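You operate a simulated robot arm through the tools that you are given. There is no shell and no other tool. Be economical: measure what you need, move in short steps, check, and stop when the job is done.

The job below is to be done with a simulated robot arm. You get a single attempt, and the scene is never put back.

JOB
Press the grey cap on upright 1, the yellow one on upright 2.
Fine: they lie in the bench drawer marked CAPS; shut it again, the other caps stay in it.

Only the result counts: the job must be done as asked and must still hold three seconds after the hand-in. Knocking over, shifting, dropping, spilling or breaking anything else fails it. Lids that push on must go on centred and level and be pressed home; caps that screw on are set level and turned clockwise until they are tight.

ROBOT AND FRAMES
A 7-joint arm with a fingered hand on a trunk, on a base that drives. Base frame: it is fixed to the floor where the robot stands at the start and does not move with it; the origin is under the middle of the robot, x ahead of it, y to its left, z up; the surface under the hand at the start is at about z = 88. Lengths are in cm, angles in degrees, forces in N, time in s.
With the tool pointing down near the work surface it reaches from about 36 to 84 cm from the robot's upright axis, wherever it stands. Its first joint turns from -115.0 to 115.0 degrees. Places, roughly: top of upright one [70, 30, 100]; top of upright two [80, -10, 100]; upper bench drawer [80, 10, 70]. Payload 5 kg.
The tool frame sits at the grasp point between the pads (the TCP): z along the fingers, y along the line on which they close. The tips reach 3.2 cm beyond it. Largest opening 16 cm; the body of the gripper starts 8.9 cm behind the TCP. The gripper is a hand of 4 fingers: y runs from the thumb to the fingers, the wrist lies at [0, 0, -26.7] in the tool frame, and closing takes about 1.5 s.
Orientation is that of the tool frame in the base frame, as a unit quaternion [x, y, z, w]. With the fingers straight down and closing along the base's y, the tool's x points along the base's -x, its y along +y and its z along -z.

CONTROLS
- The arm moves only by the tool play_rows. Its arguments are lists of equal length, an entry for each row: "linear": the shift along the tool's x, y, z in cm, a list of three; "turn": the turn, a rotation vector about the tool's x, y, z in degrees, a list of three. In form: {"linear": [[dx, dy, dz], ...], "turn": [[wx, wy, wz], ...]}. A call has 1 to 10 rows; each row is the pose to reach, as a shift and turn from the pose commanded when the call began, along the tool's axes at that moment. "grip" is the opening, from 0 (shut) to 1 (fully open), set as the call begins (left out, the last holds). Rows are played at 5 a second. More than 5 cm and 8.6 degrees between two rows, or a gripper value outside its range, and nothing of the call is played. A pose out of reach is approached as far as the arm can. The call stops where the force on the tool passes 40 N (or 10 N more than at its start, if that is more) or the arm is blocked; 0.2 s more then pass. Each finger travels about 10.8 cm/s and halts on what it meets, pressing with about 24 N; the grip force reading is that of the motor and also rises with nothing between the fingers. The clock runs only during rows and for 0.2 s after the last one: add rows that repeat a pose to give the fingers time. The reply holds the time, the measured pose of the TCP, the force on the tool along the base axes, the opening and the grip force, in the units named above and with some noise, with the torque about the TCP (base axes, N m) and any sound that the robot's microphone picked up.
- Cameras (640 x 400 px; columns grow to the right, rows downward): "scene" is now at [1.62, 14.63, 173.66]; the picture's right is [-0.12, -0.99, 0.00], its down [-0.75, 0.09, -0.66] and it looks along [0.65, -0.08, -0.75] (base axes); focal length 280 px, centre (320, 200). "wrist" rides on the gripper at [8, -0.4, -11.4] in the tool frame; the picture's right is [0.05, 1.00, 0.00], its down [-0.82, 0.04, -0.58] and it looks along [-0.58, 0.03, 0.82] (tool axes); focal length 265 px, centre (320, 200). There is no depth. A picture from a camera that has moved, and an enlarged one, comes with that camera's place and axes in the base frame and with its lens. The place of the scene camera against the robot may be out by one fixed shift of up to 1.2 cm in any direction.
- get_image(camera): a new picture of that camera. No time passes.
- raise_lower(by): slides the trunk up (or, below 0, down) by that many cm; the arm and the scene camera ride with it, the base frame stays. It gives what a move gives, with no picture.
- drive_base(legs): drives the robot by 1 to 6 legs, each [ahead, turn to the left] in cm and degrees, along the robot's own axes; the way and the turn of a leg run together, so that a leg with both is an arc; at most 150 cm and 180 degrees a leg. The arm and the cameras ride along, it lands a little off, and it stops where it bumps. It gives what a move gives.
- move_fingers(finger1, finger2, finger3, thumb_bend): sets how far each is bent, from 0 (flat) to 1 (curled in); at 0.3 the hand is open as for a grip, at 0.7 the pads meet at the TCP. One left out holds its place. A second passes; each finger stops where it meets its share of the squeeze, and holds until it gets a number again. A gripper value or a shape takes the hand back. It gives what a move gives, with no picture; readings hold the bend of each and the force on the fingers (four entries, about 0 where the hand has none), thumb and palm.
- preshape(shape): the hand has 4 fingers and takes this shape, open, in about a second: jaw (thumb against the fingers, like two jaws); tri (thumb and two fingers); tip (a fingertip pinch); poke (one finger out to press); point (the index stretched); flat (the hand flat); cup (the hand cupped); fist (a fist). The gripper value then closes the fingers along that shape, each until it touches; the sizes above hold for jaw. It gives what a move gives, with no picture.
- turn_head(pan, tilt): turns the head with the scene camera to pan (to the left, within 155 degrees either way) and tilt (down, from -29 to 69), counted from straight ahead of the robot. It gives what a move gives.
- enlarge(camera, box): a new picture of the part [left, top, right, bottom] of that camera's present view, enlarged. No time passes.
- hand_in(): hands the job in; it is judged then, once.

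Go step by step. Nothing tells you exact positions but the pictures and the camera data: compare them with the known pose of the tool, close in by small moves and look again before you grip or let go. The budget is 120 turns and 98 pictures, counting those below and the enlarged ones. Unless the task says otherwise, let go and move clear before handing in.

The tools are called after "Call:" as name(argument=value, ...) on one line, values as JSON. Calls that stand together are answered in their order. play_rows: Moves the arm, as the interface text tells. Its arguments: {"type":"object","properties":{"linear":{"type":"array"},"turn":{"type":"array"},"grip":{"type":"number"}},"required":["linear","turn"]} The other tools are called the same way: raise_lower (by) slides the trunk up or down; preshape (shape) gives the hand a shape; move_fingers (finger1, finger2, finger3, thumb_bend) moves the fingers one by one; drive_base (legs) drives the base; turn_head (pan, tilt) turns the head that bears the scene camera; get_image (camera) takes a picture; enlarge (camera, box) takes an enlarged picture of a part of a camera's view; hand_in () hands the job in.

At the start:

```text
t: 0.0
eef_pos: [61.63, -12.22, 125.76]
tool_rot: [0.001, 1.0, 0.0, 0.0]
force: [-0.8, -0.6, 0.1]
moment: [-0.01, 0.01, -0.02]
grip_width: 15.97
gripper_force: 0.1
shape: jaw
bend: [0.3, 0.3, 0.3, 0.3]
finger forces: [0.1, 0.0, 0.1, 0.0, 0.0, 0.1]
trunk travel left (down, up): [-87.5, 11.5]
robot x, y, heading: [-0.07, 0.06, -0.0]
head pan, tilt: [-7.1, 48.7]
```

scene: 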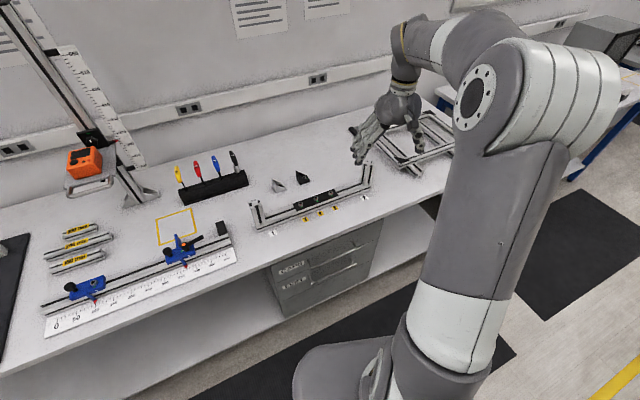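
wrist: 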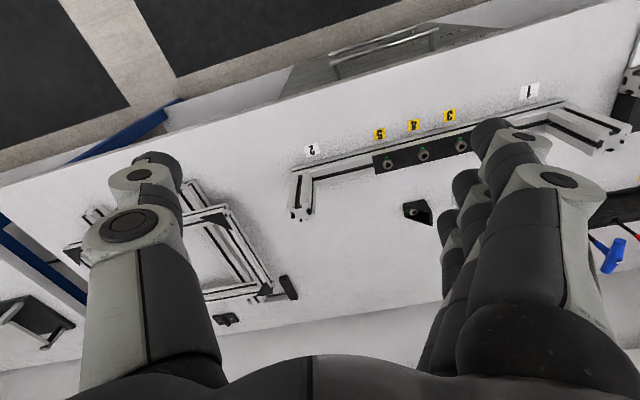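

I see a bench with an aluminium-profile frame whose two uprights are labelled 1 and 2, and a drawer unit under the bench. I'll zoom in on both first.

Call:
enlarge(camera="scene", box=[230, 140, 390, 240])

Call:
enlarge(camera="scene", box=[250, 220, 410, 320])

Call:
enlarge(camera="wrist", box=[270, 40, 590, 240])

```text
4.00 times, centred on (310, 190) of scene
camera zoom: at [1.62, 14.63, 173.66], right [-0.12, -0.99, 0.0], down [-0.75, 0.09, -0.66], along [0.65, -0.08, -0.75], focal length 1121 px, centre (360, 240)
```

zoom: 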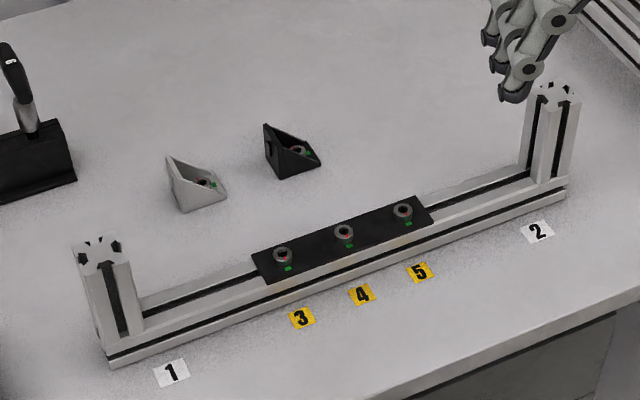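

```text
4.00 times, centred on (330, 270) of scene
camera zoom: at [1.62, 14.63, 173.66], right [-0.12, -0.99, 0.0], down [-0.75, 0.09, -0.66], along [0.65, -0.08, -0.75], focal length 1121 px, centre (280, -80)
```

zoom: 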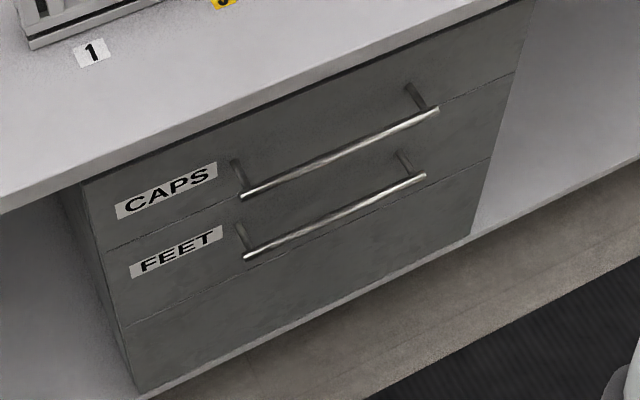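

```text
2.00 times, centred on (430, 140) of wrist
camera zoom: at [53.57, -12.52, 137.22], right [-0.05, 1.0, 0.0], down [0.82, 0.04, 0.58], along [0.58, 0.03, -0.82], focal length 531 px, centre (100, 320)
```

zoom: 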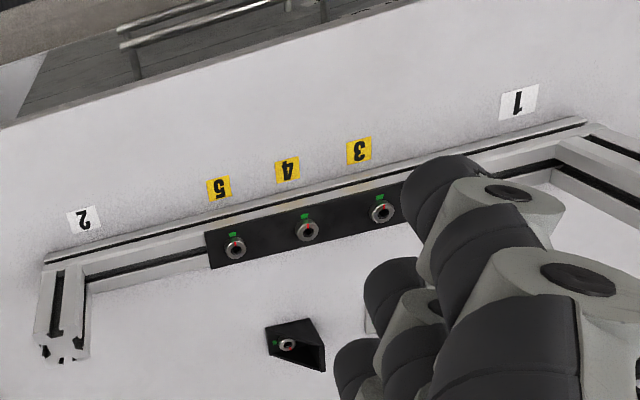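

The bench runs at about 19° to the robot. The uprights are near (67.5, 29) and (82, -15), and the CAPS handle is near (56, 2). I'll check that the floor behind is clear before repositioning.

Call:
turn_head(pan=-140, tilt=45)

Call:
get_image(camera="scene")

```text
t: 2.1
eef_pos: [61.69, -12.3, 125.96]
tool_rot: [0.001, 1.0, 0.001, 0.0]
force: [-0.2, 1.1, 0.2]
moment: [0.03, 0.03, -0.02]
grip_width: 15.97
gripper_force: 0.1
shape: jaw
bend: [0.3, 0.3, 0.3, 0.3]
finger forces: [0.0, 0.1, 0.0, 0.1, 0.0, 0.0]
trunk travel left (down, up): [-87.5, 11.5]
robot x, y, heading: [0.22, 0.21, 0.0]
head pan, tilt: [-140.0, 45.0]
```

```text
92 pictures are left
camera scene: at [-12.36, 10.37, 174.18], right [-0.64, 0.77, 0.0], down [0.54, 0.45, -0.71], along [-0.54, -0.45, -0.71], focal length 280 px, centre (320, 200)
```

scene: 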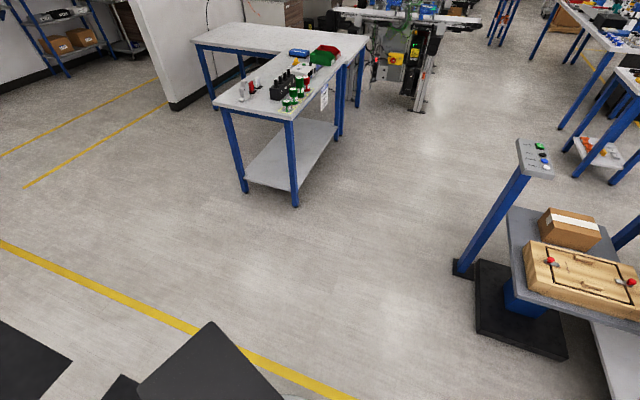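

The floor behind is free. I'll back off and align with the bench normal, with the drawer straight ahead.

Call:
drive_base(legs=[[0, 48.4], [-34.5, 0], [0, -29.5]])

Call:
turn_head(pan=0, tilt=50)

Call:
get_image(camera="scene")

```text
t: 8.1
eef_pos: [39.67, -16.72, 125.86]
tool_rot: [-0.17, 0.985, 0.0, 0.001]
force: [0.6, 0.0, 0.9]
moment: [0.02, -0.01, 0.01]
grip_width: 15.99
gripper_force: 0.1
shape: jaw
bend: [0.3, 0.3, 0.3, 0.3]
finger forces: [0.0, 0.0, 0.0, 0.0, 0.0, 0.1]
trunk travel left (down, up): [-87.5, 11.5]
robot x, y, heading: [-22.25, -26.13, 19.6]
head pan, tilt: [-140.0, 45.0]
```

```text
t: 10.3
eef_pos: [39.62, -16.81, 125.79]
tool_rot: [-0.171, 0.985, -0.001, -0.001]
force: [-0.6, -0.7, -0.2]
moment: [-0.03, 0.0, -0.03]
grip_width: 15.99
gripper_force: 0.0
shape: jaw
bend: [0.3, 0.3, 0.3, 0.3]
finger forces: [0.0, 0.0, 0.1, 0.0, 0.1, 0.1]
trunk travel left (down, up): [-87.5, 11.5]
robot x, y, heading: [-22.74, -26.01, 19.4]
head pan, tilt: [0.0, 50.0]
```

```text
91 pictures are left
camera scene: at [-26.3, -10.77, 173.48], right [0.34, -0.94, 0.0], down [-0.72, -0.26, -0.64], along [0.61, 0.22, -0.77], focal length 280 px, centre (320, 200)
```

scene: 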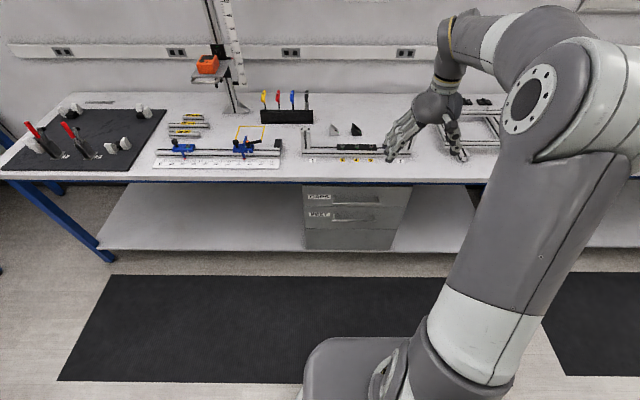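

The robot now faces the bench squarely. I'll zoom in on the drawer handle to triangulate it.

Call:
enlarge(camera="scene", box=[280, 150, 440, 250])

```text
4.00 times, centred on (360, 200) of scene
camera zoom: at [-26.3, -10.77, 173.48], right [0.34, -0.94, 0.0], down [-0.72, -0.26, -0.64], along [0.61, 0.22, -0.77], focal length 1121 px, centre (160, 200)
```

zoom: 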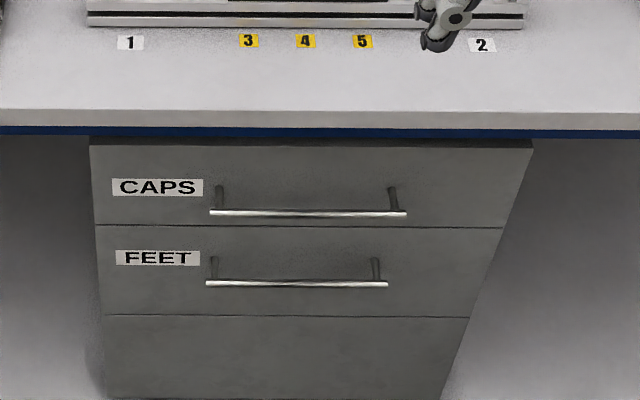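

Triangulation puts the CAPS bar centre near (58.9, 1.0, 70.6). It stands about 4 cm off the drawer front and is 23 cm long. I'll turn the hand horizontal for a vertical-closing grip on the bar.

Call:
play_rows(linear=[[0, 0, 0], [0, 0, 0], [0, 0, 0], [0, 0, 0], [0, 0, 0], [0, 0, 0], [0, 0, 0], [0, 0, 0], [0, 0, 0], [0, 0, 0]], turn=[[0, -8, 0], [0, -16, 0], [0, -24, 0], [0, -32, 0], [0, -40, 0], [0, -48, 0], [0, -56, 0], [0, -64, 0], [0, -72, 0], [0, -80, 0]], grip=0.5)

```text
t: 12.5
eef_pos: [39.73, -16.89, 125.88]
tool_rot: [-0.143, 0.753, 0.094, 0.635]
force: [0.7, 1.5, 0.3]
moment: [0.04, 0.04, -0.09]
grip_width: 8.0
gripper_force: 0.1
shape: jaw
bend: [0.72, 0.72, 0.72, 0.7]
finger forces: [0.0, 0.1, 0.1, 0.0, 0.0, 0.1]
out of reach, approached as far as the arm can: row 6, 7
trunk travel left (down, up): [-87.5, 11.5]
robot x, y, heading: [-22.44, -26.09, 19.8]
head pan, tilt: [0.0, 50.0]
```

Tool is now facing the drawer, pitched 10° down. I'll roll it so the fingers close vertically.

Call:
play_rows(linear=[[0, 0, 0], [0, 0, 0], [0, 0, 0], [0, 0, 0], [0, 0, 0], [0, 0, 0], [0, 0, 0], [0, 0, 0], [0, 0, 0], [0, 0, 0]], turn=[[0, 0, 8.5], [0, 0, 17], [0, 0, 25.5], [0, 0, 34], [0, 0, 42.5], [0, 0, 51], [0, 0, 59.5], [0, 0, 68], [0, 0, 76.5], [0, 0, 85]])

Call:
play_rows(linear=[[0, 0, 0]], turn=[[0, 0, 5]])

Call:
get_image(camera="scene")

```text
t: 14.7
eef_pos: [39.77, -16.96, 125.67]
tool_rot: [0.414, 0.644, 0.508, 0.393]
force: [-0.2, -0.4, 0.0]
moment: [0.02, 0.0, 0.0]
grip_width: 8.0
gripper_force: 0.1
shape: jaw
bend: [0.72, 0.72, 0.72, 0.7]
finger forces: [0.1, 0.0, 0.0, 0.0, 0.0, 0.0]
trunk travel left (down, up): [-87.5, 11.5]
robot x, y, heading: [-22.13, -26.09, 19.8]
head pan, tilt: [0.0, 50.0]
```

```text
t: 15.1
eef_pos: [39.75, -16.81, 125.72]
tool_rot: [0.442, 0.626, 0.526, 0.369]
force: [-0.4, 0.2, 0.5]
moment: [0.02, -0.01, 0.02]
grip_width: 8.02
gripper_force: 0.0
shape: jaw
bend: [0.72, 0.72, 0.72, 0.7]
finger forces: [0.0, 0.0, 0.0, 0.1, 0.0, 0.0]
trunk travel left (down, up): [-87.5, 11.5]
robot x, y, heading: [-22.54, -25.91, 19.7]
head pan, tilt: [0.0, 50.0]
```

```text
89 pictures are left
camera scene: at [-26.3, -10.79, 173.49], right [0.34, -0.94, 0.0], down [-0.72, -0.26, -0.64], along [0.61, 0.22, -0.77], focal length 280 px, centre (320, 200)
```

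scene: 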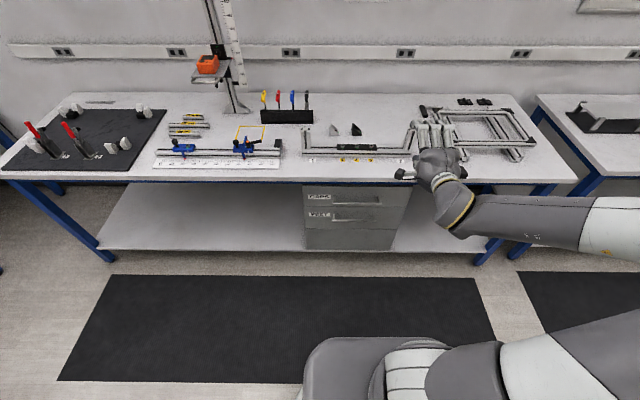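

The hand is horizontal with the thumb below. I'll lower the trunk to handle height; the hand is about 20 cm clear of the bench edge.

Call:
raise_lower(by=-54)

Call:
get_image(camera="wrist")

Call:
get_image(camera="scene")

```text
refused: -54 is not a number from -40 to 40
```

```text
88 pictures are left
camera wrist: at [26.3, -12.93, 127.39], right [0.15, 0.11, 0.98], down [-0.26, -0.96, 0.14], along [0.96, -0.27, -0.11], focal length 265 px, centre (320, 200)
```

wrist: 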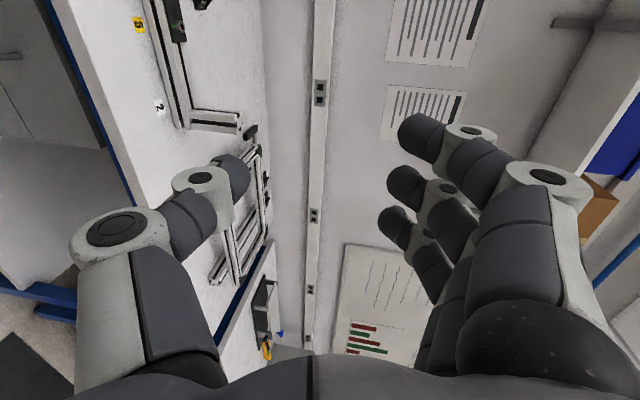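

```text
87 pictures are left
camera scene: at [-26.3, -10.79, 173.49], right [0.34, -0.94, 0.0], down [-0.72, -0.26, -0.64], along [0.61, 0.22, -0.77], focal length 280 px, centre (320, 200)
```

scene: 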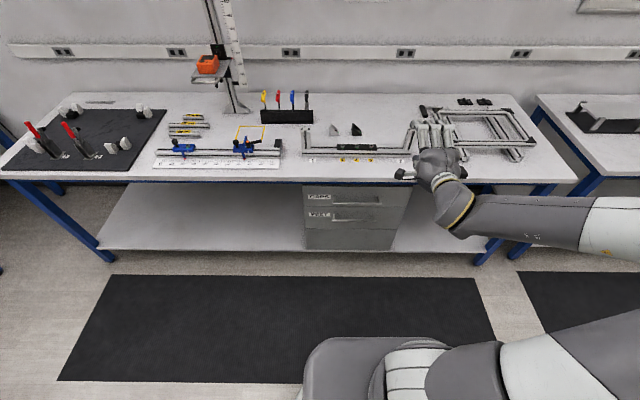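

The step limit is 40 cm, so I'll lower in two steps and then look.

Call:
raise_lower(by=-40)

Call:
raise_lower(by=-13)

Call:
get_image(camera="wrist")

Call:
get_image(camera="scene")

```text
t: 18.9
eef_pos: [39.68, -16.82, 85.73]
tool_rot: [0.442, 0.626, 0.525, 0.371]
force: [0.0, 0.3, -1.0]
moment: [0.03, -0.01, 0.02]
grip_width: 7.99
gripper_force: 0.1
shape: jaw
bend: [0.72, 0.72, 0.72, 0.7]
finger forces: [0.1, 0.1, 0.0, 0.1, 0.0, 0.0]
trunk travel left (down, up): [-47.5, 51.5]
robot x, y, heading: [-22.59, -25.85, 19.7]
head pan, tilt: [0.0, 50.0]
```

```text
t: 20.5
eef_pos: [39.63, -16.78, 72.82]
tool_rot: [0.441, 0.626, 0.525, 0.371]
force: [-0.4, -0.3, 0.4]
moment: [0.01, 0.03, 0.02]
grip_width: 8.01
gripper_force: 0.1
shape: jaw
bend: [0.72, 0.72, 0.72, 0.7]
finger forces: [0.1, 0.0, 0.0, 0.0, 0.0, 0.0]
trunk travel left (down, up): [-34.5, 64.5]
robot x, y, heading: [-22.62, -26.12, 19.7]
head pan, tilt: [0.0, 50.0]
```

```text
86 pictures are left
camera wrist: at [26.29, -12.91, 74.38], right [0.15, 0.11, 0.98], down [-0.26, -0.96, 0.14], along [0.96, -0.27, -0.11], focal length 265 px, centre (320, 200)
```

wrist: 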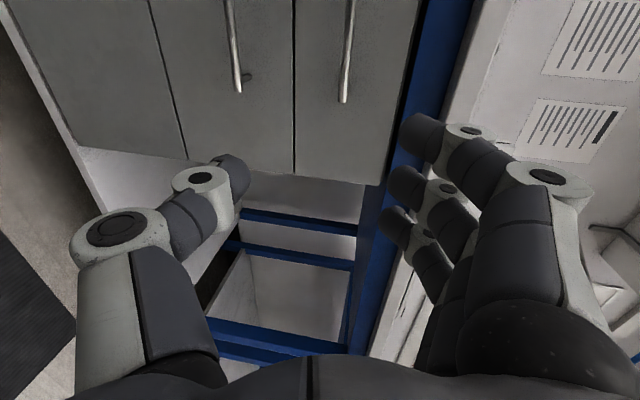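

```text
85 pictures are left
camera scene: at [-26.3, -10.77, 120.49], right [0.34, -0.94, 0.0], down [-0.72, -0.26, -0.64], along [0.61, 0.22, -0.77], focal length 280 px, centre (320, 200)
```

scene: 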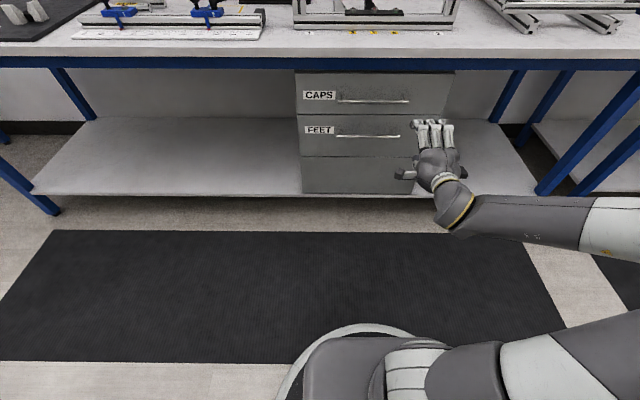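

The wrist view confirms the bar is at about z = 71. I'll move in to a staging pose about 9 cm in front of it.

Call:
play_rows(linear=[[2.6, 0.6, 3.7], [5.2, 1.2, 7.4], [7.8, 1.8, 11], [10.3, 2.3, 14.5]], turn=[[0, 0, 0], [0, 0, 0], [0, 0, 0], [0, 0, 0]])

Call:
get_image(camera="wrist")

Call:
enlarge(camera="scene", box=[280, 60, 480, 185])

```text
t: 21.5
eef_pos: [50.18, -2.29, 72.41]
tool_rot: [0.442, 0.625, 0.526, 0.371]
force: [-0.1, -1.6, -0.4]
moment: [0.01, 0.03, 0.02]
grip_width: 7.98
gripper_force: 0.0
shape: jaw
bend: [0.72, 0.72, 0.72, 0.7]
finger forces: [0.1, 0.0, 0.1, 0.1, 0.1, 0.0]
trunk travel left (down, up): [-34.5, 64.5]
robot x, y, heading: [-22.41, -25.88, 19.4]
head pan, tilt: [0.0, 50.0]
```

```text
84 pictures are left
camera wrist: at [36.83, 1.59, 74.14], right [0.14, 0.11, 0.98], down [-0.26, -0.96, 0.14], along [0.96, -0.27, -0.11], focal length 265 px, centre (320, 200)
```

wrist: 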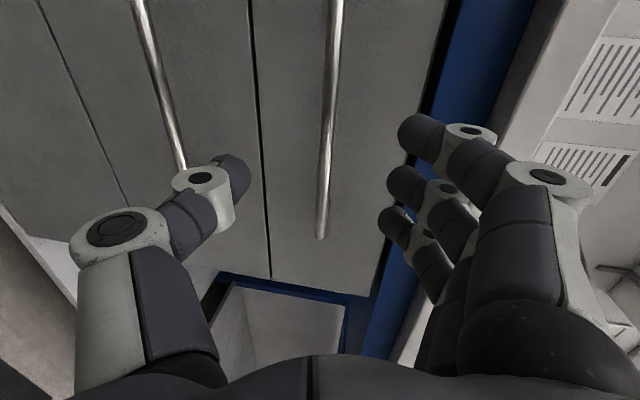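

```text
3.20 times, centred on (380, 122) of scene
camera zoom: at [-26.33, -10.8, 120.49], right [0.34, -0.94, 0.0], down [-0.72, -0.26, -0.64], along [0.61, 0.22, -0.77], focal length 897 px, centre (128, 448)
```

zoom: 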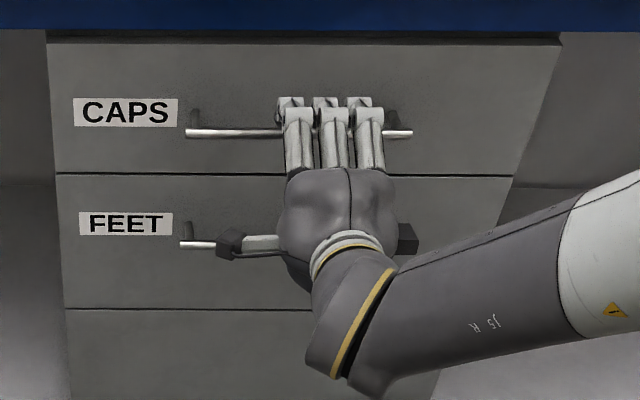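

Alignment looks good: the three fingers are above the bar and the thumb is below it. I'll go in, then close.

Call:
play_rows(linear=[[0, 0.2, 3], [0, 0.4, 6], [0, 0.4, 8.5]], turn=[[0, 0, 0], [0, 0, 0], [0, 0, 0]])

Call:
get_image(camera="wrist")

```text
t: 22.3
eef_pos: [58.08, 0.88, 71.52]
tool_rot: [0.442, 0.626, 0.525, 0.371]
force: [-0.2, 0.2, 2.1]
moment: [0.0, 0.0, 0.03]
grip_width: 8.0
gripper_force: 0.0
shape: jaw
bend: [0.72, 0.72, 0.72, 0.7]
finger forces: [0.1, 0.0, 0.0, 0.0, 0.0, 0.1]
trunk travel left (down, up): [-34.5, 64.5]
robot x, y, heading: [-22.64, -25.97, 19.7]
head pan, tilt: [0.0, 50.0]
```

```text
82 pictures are left
camera wrist: at [44.58, 4.64, 73.02], right [0.15, 0.11, 0.98], down [-0.25, -0.96, 0.14], along [0.96, -0.27, -0.11], focal length 265 px, centre (320, 200)
```

wrist: 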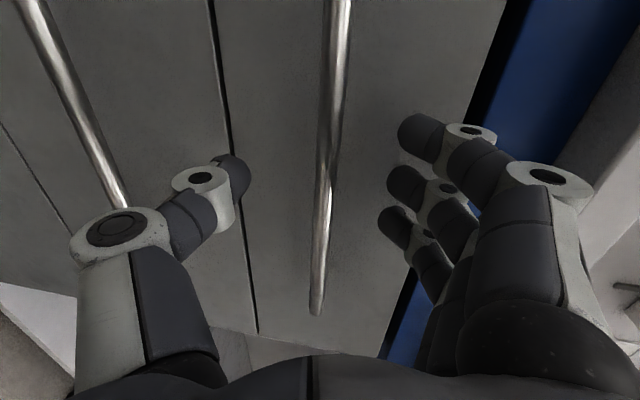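

The bar sits centrally between the fingers, so I'll close on it.

Call:
play_rows(linear=[[0, 0, 0], [0, 0, 0], [0, 0, 0], [0, 0, 0], [0, 0, 0], [0, 0, 0], [0, 0, 0]], turn=[[0, 0, 0], [0, 0, 0], [0, 0, 0], [0, 0, 0], [0, 0, 0], [0, 0, 0], [0, 0, 0]], grip=0)

Call:
get_image(camera="wrist")

```text
t: 23.9
eef_pos: [57.96, 0.87, 71.28]
tool_rot: [0.442, 0.626, 0.525, 0.371]
force: [3.6, 1.4, -3.6]
moment: [-0.02, 0.04, 0.03]
grip_width: 0.11
gripper_force: 24.0
shape: jaw
bend: [0.71, 0.71, 0.71, 0.71]
finger forces: [5.7, 5.6, 5.7, 0.0, 18.5, 0.1]
trunk travel left (down, up): [-34.5, 64.5]
robot x, y, heading: [-22.16, -25.87, 19.8]
head pan, tilt: [0.0, 50.0]
```

```text
81 pictures are left
camera wrist: at [44.61, 4.62, 72.96], right [0.15, 0.11, 0.98], down [-0.26, -0.96, 0.14], along [0.96, -0.27, -0.11], focal length 265 px, centre (320, 200)
```

wrist: 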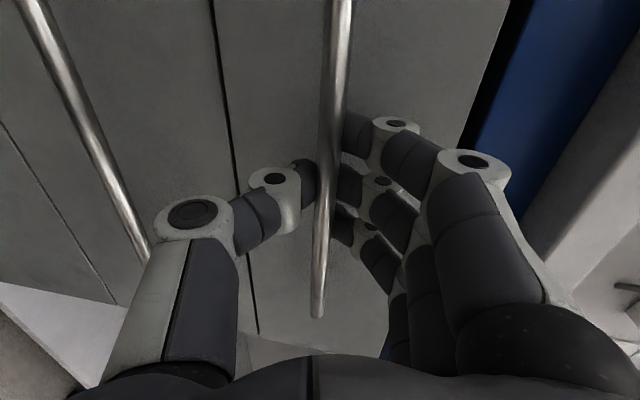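

The fingers met with the bar apparently caged inside them. I'll pull back a little and watch whether the drawer follows.

Call:
play_rows(linear=[[0, -0.26, -1.48], [0, -0.52, -2.95], [0, -0.78, -4.43], [0, -1.04, -5.9]], turn=[[0, 0, 0], [0, 0, 0], [0, 0, 0], [0, 0, 0]])

Call:
get_image(camera="wrist")

Call:
enlarge(camera="scene", box=[280, 60, 480, 185])

```text
t: 24.9
eef_pos: [52.26, -1.28, 71.31]
tool_rot: [0.443, 0.626, 0.525, 0.37]
force: [-2.6, 0.4, -7.0]
moment: [0.0, 0.0, -0.01]
grip_width: 0.01
gripper_force: 23.9
shape: jaw
bend: [0.73, 0.71, 0.72, 0.73]
finger forces: [0.0, 0.1, 0.1, 0.0, 0.0, 0.1]
trunk travel left (down, up): [-34.5, 64.5]
robot x, y, heading: [-22.53, -26.24, 19.7]
head pan, tilt: [0.0, 50.0]
```

```text
80 pictures are left
camera wrist: at [38.96, 2.54, 72.95], right [0.15, 0.11, 0.98], down [-0.26, -0.96, 0.14], along [0.96, -0.27, -0.11], focal length 265 px, centre (320, 200)
```

wrist: 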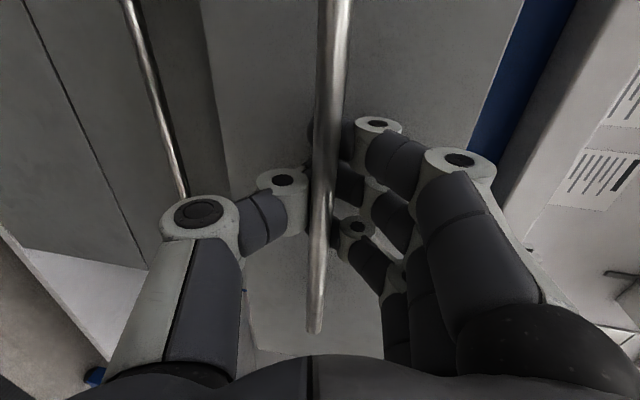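

```text
3.20 times, centred on (380, 122) of scene
camera zoom: at [-26.24, -10.74, 120.48], right [0.34, -0.94, 0.0], down [-0.72, -0.26, -0.64], along [0.6, 0.22, -0.77], focal length 897 px, centre (128, 448)
```

zoom: 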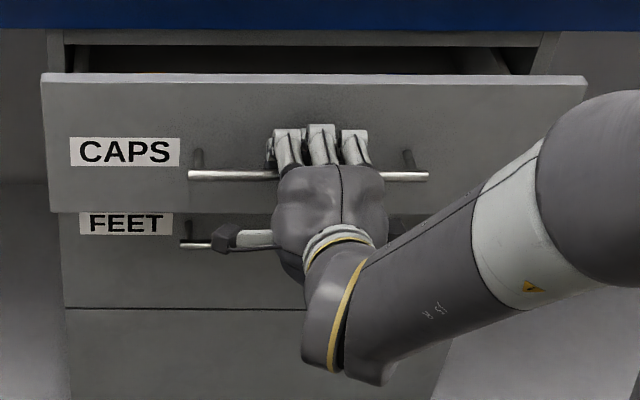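

The drawer is following, so I'll keep pulling.

Call:
play_rows(linear=[[0, -0.31, -1.77], [0, -0.63, -3.55], [0, -0.94, -5.3], [0, -1.25, -7.1], [0, -1.57, -8.87], [0, -1.88, -10.6], [0, -2.2, -12.4], [0, -2.5, -14.2]], turn=[[0, 0, 0], [0, 0, 0], [0, 0, 0], [0, 0, 0], [0, 0, 0], [0, 0, 0], [0, 0, 0], [0, 0, 0]])

Call:
get_image(camera="scene")

```text
t: 26.7
eef_pos: [38.52, -6.06, 71.25]
tool_rot: [0.442, 0.626, 0.525, 0.371]
force: [-1.2, 1.6, -4.3]
moment: [0.03, -0.02, 0.03]
grip_width: 0.0
gripper_force: 23.7
shape: jaw
bend: [0.73, 0.71, 0.72, 0.73]
finger forces: [0.0, 0.0, 0.0, 0.0, 0.0, 0.0]
trunk travel left (down, up): [-34.5, 64.5]
robot x, y, heading: [-22.49, -25.94, 19.8]
head pan, tilt: [0.0, 50.0]
```

```text
78 pictures are left
camera scene: at [-26.29, -10.75, 120.49], right [0.34, -0.94, 0.0], down [-0.72, -0.26, -0.64], along [0.61, 0.22, -0.77], focal length 280 px, centre (320, 200)
```

scene: 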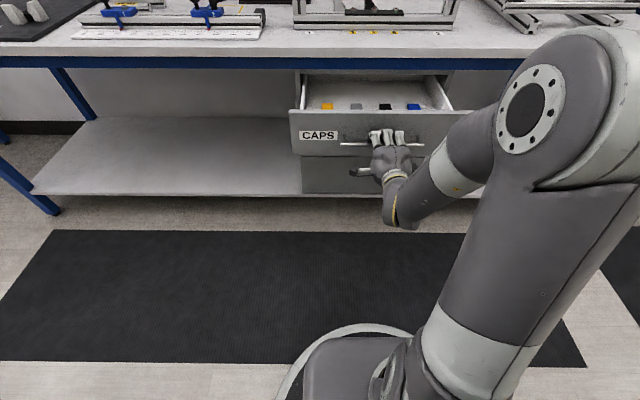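

The caps lie in a row: yellow, grey, black, blue. I'll zoom in and pull a bit further.

Call:
play_rows(linear=[[0, -0.31, -1.77], [0, -0.63, -3.55], [0, -0.94, -5.3], [0, -1.25, -7.1]], turn=[[0, 0, 0], [0, 0, 0], [0, 0, 0], [0, 0, 0]])

Call:
enlarge(camera="scene", box=[280, 60, 480, 185])

```text
t: 27.7
eef_pos: [36.6, -7.05, 71.5]
tool_rot: [0.441, 0.628, 0.524, 0.368]
force: [-3.3, 9.0, -15.8]
moment: [0.08, 0.01, -0.03]
grip_width: 0.0
gripper_force: 24.2
shape: jaw
bend: [0.73, 0.71, 0.72, 0.73]
finger forces: [0.1, 0.1, 0.0, 0.1, 21.8, 0.1]
out of reach, approached as far as the arm can: row 2, 3, 4
trunk travel left (down, up): [-34.5, 64.5]
robot x, y, heading: [-22.41, -26.43, 19.6]
head pan, tilt: [0.0, 50.0]
```

```text
3.20 times, centred on (380, 122) of scene
camera zoom: at [-26.24, -10.67, 120.46], right [0.34, -0.94, 0.0], down [-0.72, -0.26, -0.64], along [0.6, 0.22, -0.77], focal length 897 px, centre (128, 448)
```

zoom: 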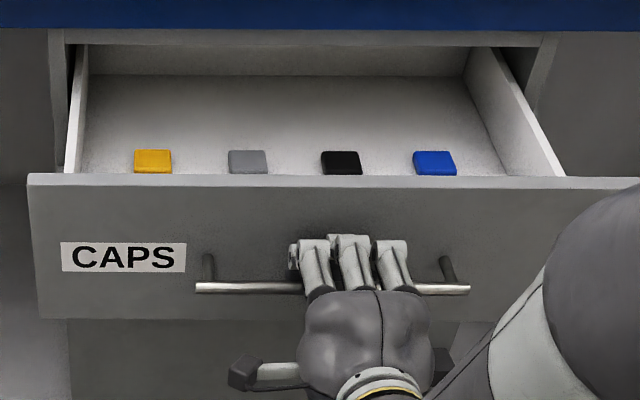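

The arm ran out of reach with the drawer about 21 cm open, and the caps are still under the bench edge. I'll back the base off while holding the bar.

Call:
drive_base(legs=[[-8, 0]])

Call:
get_image(camera="scene")

```text
t: 28.8
eef_pos: [29.3, -9.8, 71.7]
tool_rot: [0.442, 0.626, 0.524, 0.371]
force: [-5.5, 10.8, -14.1]
moment: [0.08, -0.04, -0.03]
grip_width: 0.0
gripper_force: 23.7
shape: jaw
bend: [0.73, 0.71, 0.72, 0.73]
finger forces: [0.0, 0.1, 0.1, 0.0, 23.4, 0.0]
trunk travel left (down, up): [-34.5, 64.5]
robot x, y, heading: [-29.93, -28.3, 19.5]
head pan, tilt: [0.0, 50.0]
```

```text
76 pictures are left
camera scene: at [-33.63, -13.29, 120.47], right [0.34, -0.94, 0.0], down [-0.72, -0.26, -0.64], along [0.61, 0.21, -0.77], focal length 280 px, centre (320, 200)
```

scene: 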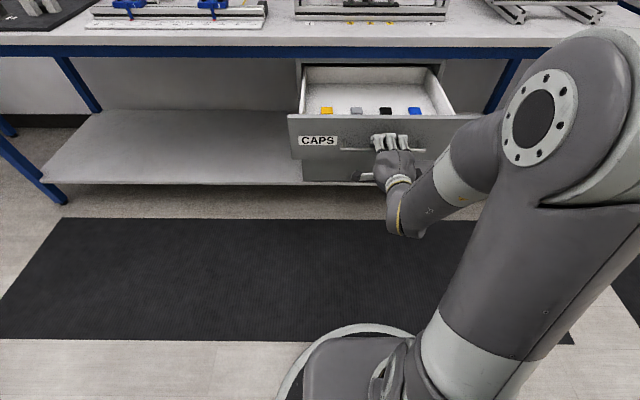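

The drawer is about 29 cm open, which puts the caps clear of the bench edge. I'll open the fingers and back off the handle.

Call:
play_rows(linear=[[0, 0, 0], [0, 0, 0], [0, 0, 0], [0, 0, 0], [0, 0, 0]], turn=[[0, 0, 0], [0, 0, 0], [0, 0, 0], [0, 0, 0], [0, 0, 0]], grip=0.5)

Call:
get_image(camera="wrist")

```text
t: 30.0
eef_pos: [29.36, -10.05, 71.83]
tool_rot: [0.442, 0.626, 0.525, 0.371]
force: [-0.3, -1.1, 0.7]
moment: [0.01, -0.04, -0.01]
grip_width: 7.93
gripper_force: 0.1
shape: jaw
bend: [0.72, 0.72, 0.72, 0.7]
finger forces: [0.0, 0.0, 0.1, 0.1, 0.1, 0.0]
trunk travel left (down, up): [-34.5, 64.5]
robot x, y, heading: [-29.56, -29.13, 19.7]
head pan, tilt: [0.0, 50.0]
```

```text
75 pictures are left
camera wrist: at [15.89, -6.07, 73.35], right [0.15, 0.11, 0.98], down [-0.26, -0.96, 0.14], along [0.96, -0.27, -0.11], focal length 265 px, centre (320, 200)
```

wrist: 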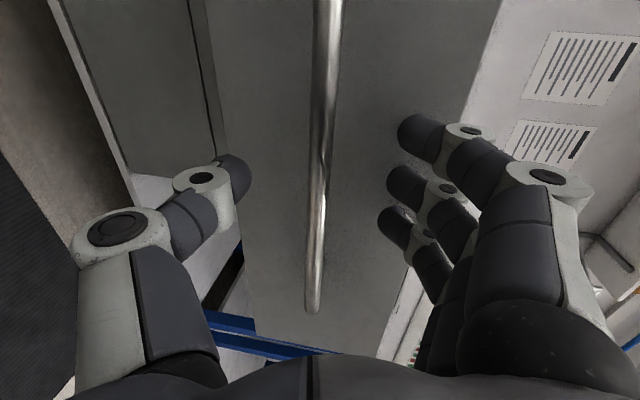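

Call:
drive_base(legs=[[-14, 0]])

Call:
raise_lower(by=40)

Call:
play_rows(linear=[[0, 0, 0], [0, 0, 0], [0, 0, 0], [0, 0, 0], [0, 0, 0], [0, 0, 0], [0, 0, 0], [0, 0, 0], [0, 0, 0], [0, 0, 0]], turn=[[0, 0, -8.5], [0, 0, -17], [0, 0, -25.5], [0, 0, -34], [0, 0, -42.5], [0, 0, -51], [0, 0, -59.5], [0, 0, -68], [0, 0, -76.5], [0, 0, -85]])

Call:
play_rows(linear=[[0, 0, 0]], turn=[[0, 0, -5]])

Call:
get_image(camera="scene")

```text
t: 31.3
eef_pos: [16.05, -14.83, 71.83]
tool_rot: [0.442, 0.626, 0.525, 0.371]
force: [1.0, -0.1, 0.8]
moment: [0.01, 0.01, 0.01]
grip_width: 7.95
gripper_force: 0.1
shape: jaw
bend: [0.72, 0.72, 0.72, 0.7]
finger forces: [0.0, 0.1, 0.0, 0.0, 0.0, 0.0]
trunk travel left (down, up): [-34.5, 64.5]
robot x, y, heading: [-43.27, -33.52, 19.1]
head pan, tilt: [0.0, 50.0]
```

```text
t: 35.1
eef_pos: [15.97, -14.69, 111.69]
tool_rot: [0.443, 0.626, 0.525, 0.371]
force: [0.3, 0.5, -0.5]
moment: [0.01, -0.02, 0.0]
grip_width: 7.92
gripper_force: 0.0
shape: jaw
bend: [0.72, 0.72, 0.72, 0.7]
finger forces: [0.0, 0.0, 0.0, 0.0, 0.0, 0.0]
trunk travel left (down, up): [-74.5, 24.5]
robot x, y, heading: [-42.97, -33.55, 19.7]
head pan, tilt: [0.0, 50.0]
```

```text
t: 37.3
eef_pos: [15.95, -14.76, 111.76]
tool_rot: [-0.097, 0.76, 0.135, 0.628]
force: [-0.3, 0.9, -0.2]
moment: [0.0, -0.01, 0.03]
grip_width: 7.92
gripper_force: 0.1
shape: jaw
bend: [0.72, 0.72, 0.72, 0.7]
finger forces: [0.1, 0.1, 0.0, 0.0, 0.0, 0.0]
trunk travel left (down, up): [-74.5, 24.5]
robot x, y, heading: [-43.15, -33.0, 19.7]
head pan, tilt: [0.0, 50.0]
```

```text
t: 37.7
eef_pos: [15.96, -14.7, 111.78]
tool_rot: [-0.13, 0.755, 0.108, 0.633]
force: [-0.2, 0.1, 0.0]
moment: [-0.02, 0.0, 0.0]
grip_width: 7.91
gripper_force: 0.1
shape: jaw
bend: [0.72, 0.72, 0.72, 0.7]
finger forces: [0.0, 0.0, 0.1, 0.1, 0.0, 0.1]
trunk travel left (down, up): [-74.5, 24.5]
robot x, y, heading: [-43.16, -33.7, 19.6]
head pan, tilt: [0.0, 50.0]
```

```text
74 pictures are left
camera scene: at [-46.97, -18.1, 160.48], right [0.33, -0.94, 0.0], down [-0.72, -0.26, -0.64], along [0.61, 0.21, -0.77], focal length 280 px, centre (320, 200)
```

scene: 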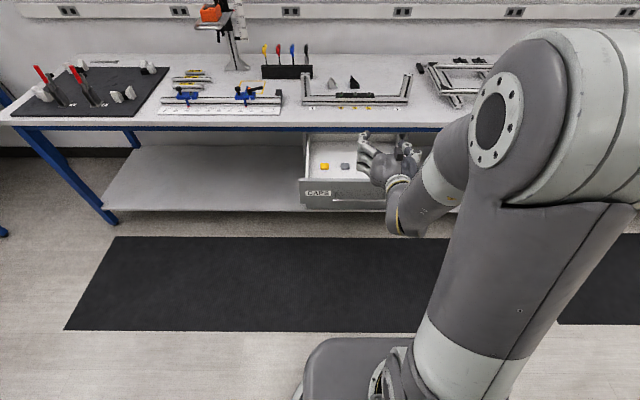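

Now I'll turn the hand back to pointing down and zoom in on the caps and uprights.

Call:
play_rows(linear=[[0, 0, 0], [0, 0, 0], [0, 0, 0], [0, 0, 0], [0, 0, 0], [0, 0, 0], [0, 0, 0], [0, 0, 0], [0, 0, 0], [0, 0, 0]], turn=[[0, 8, 0], [0, 16, 0], [0, 24, 0], [0, 32, 0], [0, 40, 0], [0, 48, 0], [0, 56, 0], [0, 64, 0], [0, 72, 0], [0, 80, 0]])

Call:
enlarge(camera="scene", box=[290, 60, 450, 160])

Call:
enlarge(camera="scene", box=[290, 120, 450, 220])

```text
t: 39.9
eef_pos: [16.15, -14.78, 111.58]
tool_rot: [-0.17, 0.985, 0.0, -0.001]
force: [0.0, -0.2, -0.5]
moment: [0.0, -0.01, 0.0]
grip_width: 7.94
gripper_force: 0.0
shape: jaw
bend: [0.72, 0.72, 0.72, 0.7]
finger forces: [0.0, 0.0, 0.1, 0.0, 0.0, 0.1]
out of reach, approached as far as the arm can: row 4, 5, 6
trunk travel left (down, up): [-74.5, 24.5]
robot x, y, heading: [-43.34, -33.45, 19.4]
head pan, tilt: [0.0, 50.0]
```

```text
4.00 times, centred on (370, 110) of scene
camera zoom: at [-46.85, -18.07, 160.48], right [0.33, -0.94, 0.0], down [-0.72, -0.26, -0.64], along [0.61, 0.21, -0.77], focal length 1121 px, centre (120, 560)
```

zoom: 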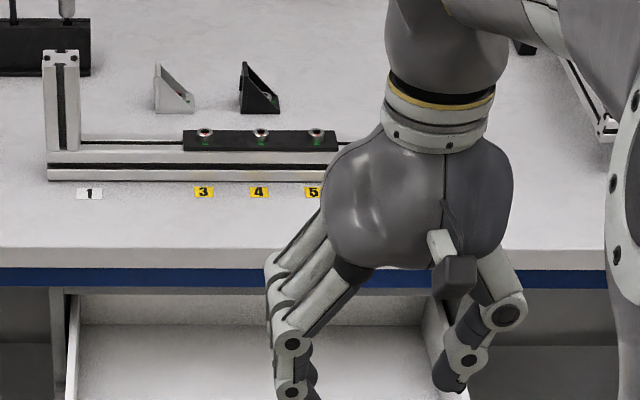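

```text
4.00 times, centred on (370, 170) of scene
camera zoom: at [-46.85, -18.07, 160.48], right [0.33, -0.94, 0.0], down [-0.72, -0.26, -0.64], along [0.61, 0.21, -0.77], focal length 1121 px, centre (120, 320)
```

zoom: 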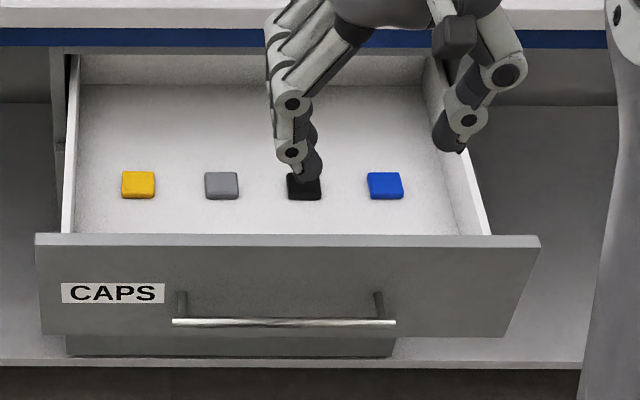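

Cap tops are at about z = 65, with grey near (53.4, 4.2) and yellow near (49.9, 13.9), only about 3 cm in front of the bench edge. I'll drive forward and use the fingers inside the drawer front to ease it out another 7 cm.

Call:
drive_base(legs=[[27, 0]])

Call:
get_image(camera="scene")

Call:
get_image(camera="wrist")

```text
t: 41.8
eef_pos: [41.51, -5.83, 111.79]
tool_rot: [-0.167, 0.986, 0.001, 0.0]
force: [0.7, 0.2, 0.4]
moment: [-0.02, 0.02, 0.02]
grip_width: 7.93
gripper_force: 0.1
shape: jaw
bend: [0.72, 0.72, 0.72, 0.7]
finger forces: [0.0, 0.0, 0.0, 0.1, 0.0, 0.0]
trunk travel left (down, up): [-74.5, 24.5]
robot x, y, heading: [-17.56, -24.4, 19.7]
head pan, tilt: [0.0, 50.0]
```

```text
71 pictures are left
camera scene: at [-21.43, -9.1, 160.48], right [0.33, -0.94, 0.0], down [-0.72, -0.25, -0.64], along [0.61, 0.21, -0.77], focal length 280 px, centre (320, 200)
```

scene: 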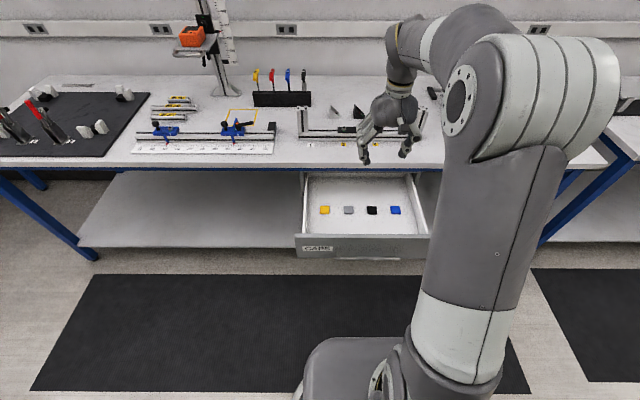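

```text
70 pictures are left
camera wrist: at [34.01, -8.86, 123.08], right [-0.38, 0.93, 0.0], down [0.76, 0.31, 0.58], along [0.53, 0.22, -0.82], focal length 265 px, centre (320, 200)
```

wrist: 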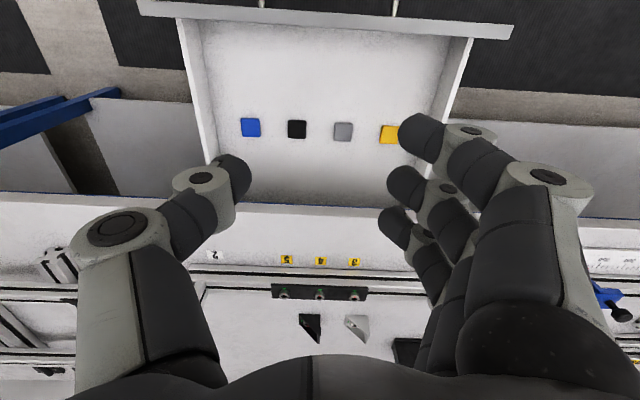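

Clear view of the drawer. I'll lower the fingers inside the drawer behind its front wall and then ease it outward.

Call:
raise_lower(by=-37.5)

Call:
play_rows(linear=[[1, 0, 0], [2, 0, 0], [3, 0, 0], [4, 0, 0], [5, 0, 0], [6, 0, 0]], turn=[[0, 0, 0], [0, 0, 0], [0, 0, 0], [0, 0, 0], [0, 0, 0], [0, 0, 0]])

Call:
get_image(camera="scene")

Call:
get_image(camera="wrist")

```text
t: 45.5
eef_pos: [41.54, -5.9, 74.15]
tool_rot: [-0.168, 0.986, 0.0, 0.0]
force: [0.0, -0.8, -0.6]
moment: [-0.03, 0.0, -0.04]
grip_width: 7.94
gripper_force: 0.1
shape: jaw
bend: [0.72, 0.72, 0.72, 0.7]
finger forces: [0.0, 0.0, 0.1, 0.1, 0.0, 0.1]
trunk travel left (down, up): [-37.0, 62.0]
robot x, y, heading: [-17.75, -24.47, 19.7]
head pan, tilt: [0.0, 50.0]
```

```text
t: 46.9
eef_pos: [36.64, -7.72, 74.35]
tool_rot: [-0.166, 0.986, 0.0, 0.006]
force: [19.2, 9.6, -6.7]
moment: [-0.66, 0.32, -1.48]
grip_width: 7.94
gripper_force: 0.0
shape: jaw
bend: [0.72, 0.72, 0.72, 0.7]
finger forces: [20.7, 0.0, 0.0, 0.0, 0.0, 0.0]
trunk travel left (down, up): [-37.0, 62.0]
robot x, y, heading: [-17.44, -24.54, 19.1]
head pan, tilt: [0.0, 50.0]
stopped in row 6: the force on the tool passed its limit at 49 N (the readings are from after the stop); the commanded pose is now the measured one
```

```text
69 pictures are left
camera scene: at [-21.26, -9.0, 122.96], right [0.33, -0.94, 0.0], down [-0.72, -0.25, -0.64], along [0.6, 0.21, -0.77], focal length 280 px, centre (320, 200)
```

scene: 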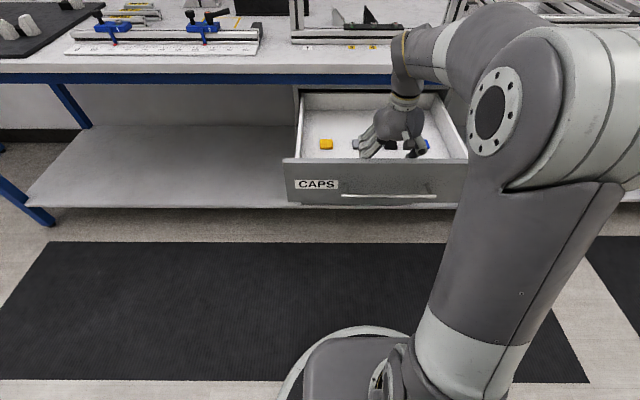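

```text
68 pictures are left
camera wrist: at [28.97, -10.63, 85.71], right [-0.38, 0.93, 0.0], down [0.75, 0.31, 0.59], along [0.54, 0.22, -0.81], focal length 265 px, centre (320, 200)
```

wrist: 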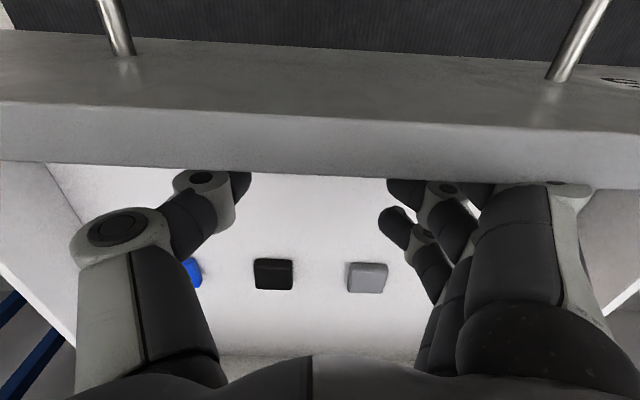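

The drawer reached its stop after about 2.5 cm more, and refined geometry puts cap tops at about z = 67.5. I'll move above the grey cap inside the drawer.

Call:
play_rows(linear=[[-3, 1.2, -0.5], [-6, 2.4, -1], [-9, 3.7, -1.5], [-12, 4.9, -2], [-15, 6.15, -2]], turn=[[0, 0, 0], [0, 0, 0], [0, 0, 0], [0, 0, 0], [0, 0, 0]])

Call:
get_image(camera="wrist")

Call:
get_image(camera="scene")

```text
t: 48.1
eef_pos: [48.32, 3.25, 76.58]
tool_rot: [-0.166, 0.986, 0.001, 0.005]
force: [-1.0, -0.5, 0.0]
moment: [0.03, -0.05, -0.01]
grip_width: 7.95
gripper_force: 0.0
shape: jaw
bend: [0.72, 0.72, 0.72, 0.7]
finger forces: [0.0, 0.1, 0.0, 0.1, 0.0, 0.0]
trunk travel left (down, up): [-37.0, 62.0]
robot x, y, heading: [-17.62, -24.39, 19.6]
head pan, tilt: [0.0, 50.0]
```

```text
67 pictures are left
camera wrist: at [40.73, 0.2, 87.92], right [-0.38, 0.93, 0.0], down [0.75, 0.31, 0.59], along [0.54, 0.22, -0.81], focal length 265 px, centre (320, 200)
```

wrist: 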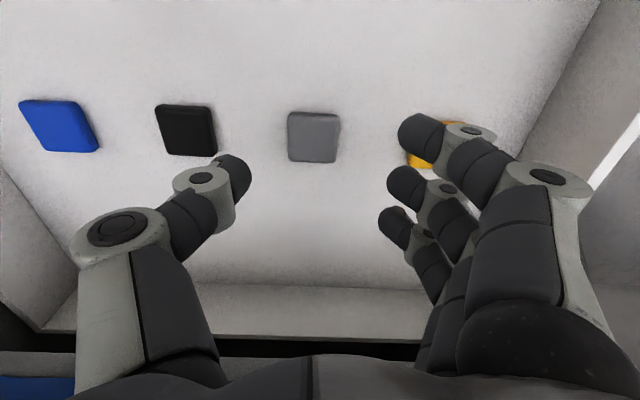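

```text
66 pictures are left
camera scene: at [-21.5, -9.12, 122.98], right [0.33, -0.94, 0.0], down [-0.72, -0.25, -0.64], along [0.61, 0.21, -0.77], focal length 280 px, centre (320, 200)
```

scene: 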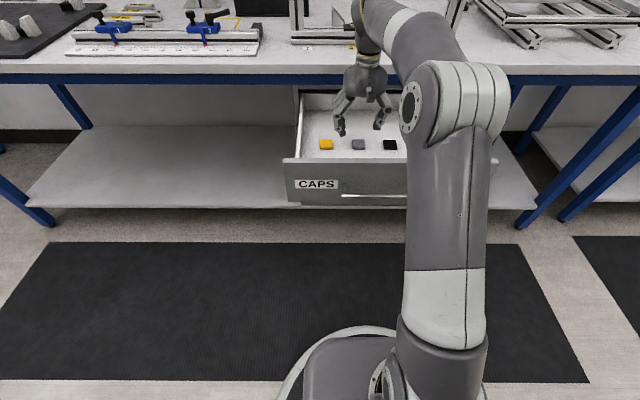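

The grey cap is 4 cm square, about 0.5 cm off the tool axis and aligned in yaw. Two of the three fingers would miss its sides, so I'll rise a little and look at the "tip" pinch shape.

Call:
play_rows(linear=[[0, 0, -3], [0, 0, -6]], turn=[[0, 0, 0], [0, 0, 0]])

Call:
preshape(shape="tip")

Call:
get_image(camera="wrist")

```text
t: 48.7
eef_pos: [48.35, 3.08, 82.53]
tool_rot: [-0.166, 0.986, 0.0, 0.005]
force: [0.3, 0.0, 0.4]
moment: [0.01, 0.01, 0.0]
grip_width: 7.94
gripper_force: 0.0
shape: jaw
bend: [0.72, 0.72, 0.72, 0.7]
finger forces: [0.0, 0.0, 0.1, 0.0, 0.0, 0.0]
trunk travel left (down, up): [-37.0, 62.0]
robot x, y, heading: [-17.69, -24.11, 19.4]
head pan, tilt: [0.0, 50.0]
```

```text
t: 49.6
eef_pos: [48.31, 3.03, 82.49]
tool_rot: [-0.166, 0.986, 0.0, 0.005]
force: [-0.1, 0.3, 0.9]
moment: [-0.01, -0.02, 0.01]
grip_width: 15.99
gripper_force: 0.1
shape: tip
bend: [0.01, 0.3, 0.01, 0.3]
finger forces: [0.1, 0.0, 0.1, 0.0, 0.0, 0.1]
trunk travel left (down, up): [-37.0, 62.0]
robot x, y, heading: [-17.58, -24.33, 19.6]
head pan, tilt: [0.0, 50.0]
```

```text
65 pictures are left
camera wrist: at [40.68, 0.06, 93.91], right [-0.38, 0.93, 0.0], down [0.75, 0.31, 0.59], along [0.54, 0.22, -0.81], focal length 265 px, centre (320, 200)
```

wrist: 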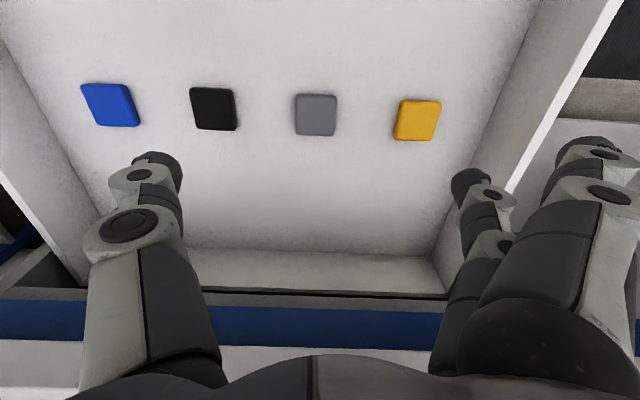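

"Tip" pinches with the middle finger and thumb but flares the outer fingers out toward the drawer side. I'll try curling the outer two in instead.

Call:
move_fingers(finger1=1, finger2=0.48, finger3=1, thumb_bend=0.48)

Call:
get_image(camera="wrist")

```text
t: 50.6
eef_pos: [48.25, 3.0, 82.58]
tool_rot: [-0.166, 0.986, 0.0, 0.005]
force: [0.1, 0.1, 0.9]
moment: [-0.01, 0.0, -0.01]
grip_width: 6.36
gripper_force: 0.0
shape: fingers
bend: [1.0, 0.48, 1.0, 0.48]
finger forces: [0.0, 0.0, 0.0, 0.0, 0.0, 0.0]
trunk travel left (down, up): [-37.0, 62.0]
robot x, y, heading: [-17.78, -24.49, 19.6]
head pan, tilt: [0.0, 50.0]
```

```text
64 pictures are left
camera wrist: at [40.68, 0.06, 93.93], right [-0.38, 0.93, 0.0], down [0.75, 0.31, 0.59], along [0.54, 0.22, -0.81], focal length 265 px, centre (320, 200)
```

wrist: 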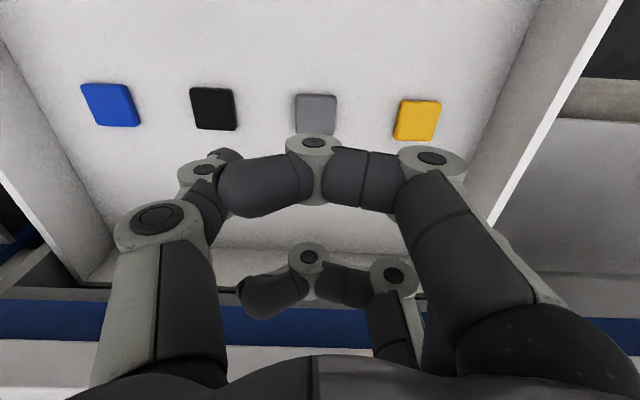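

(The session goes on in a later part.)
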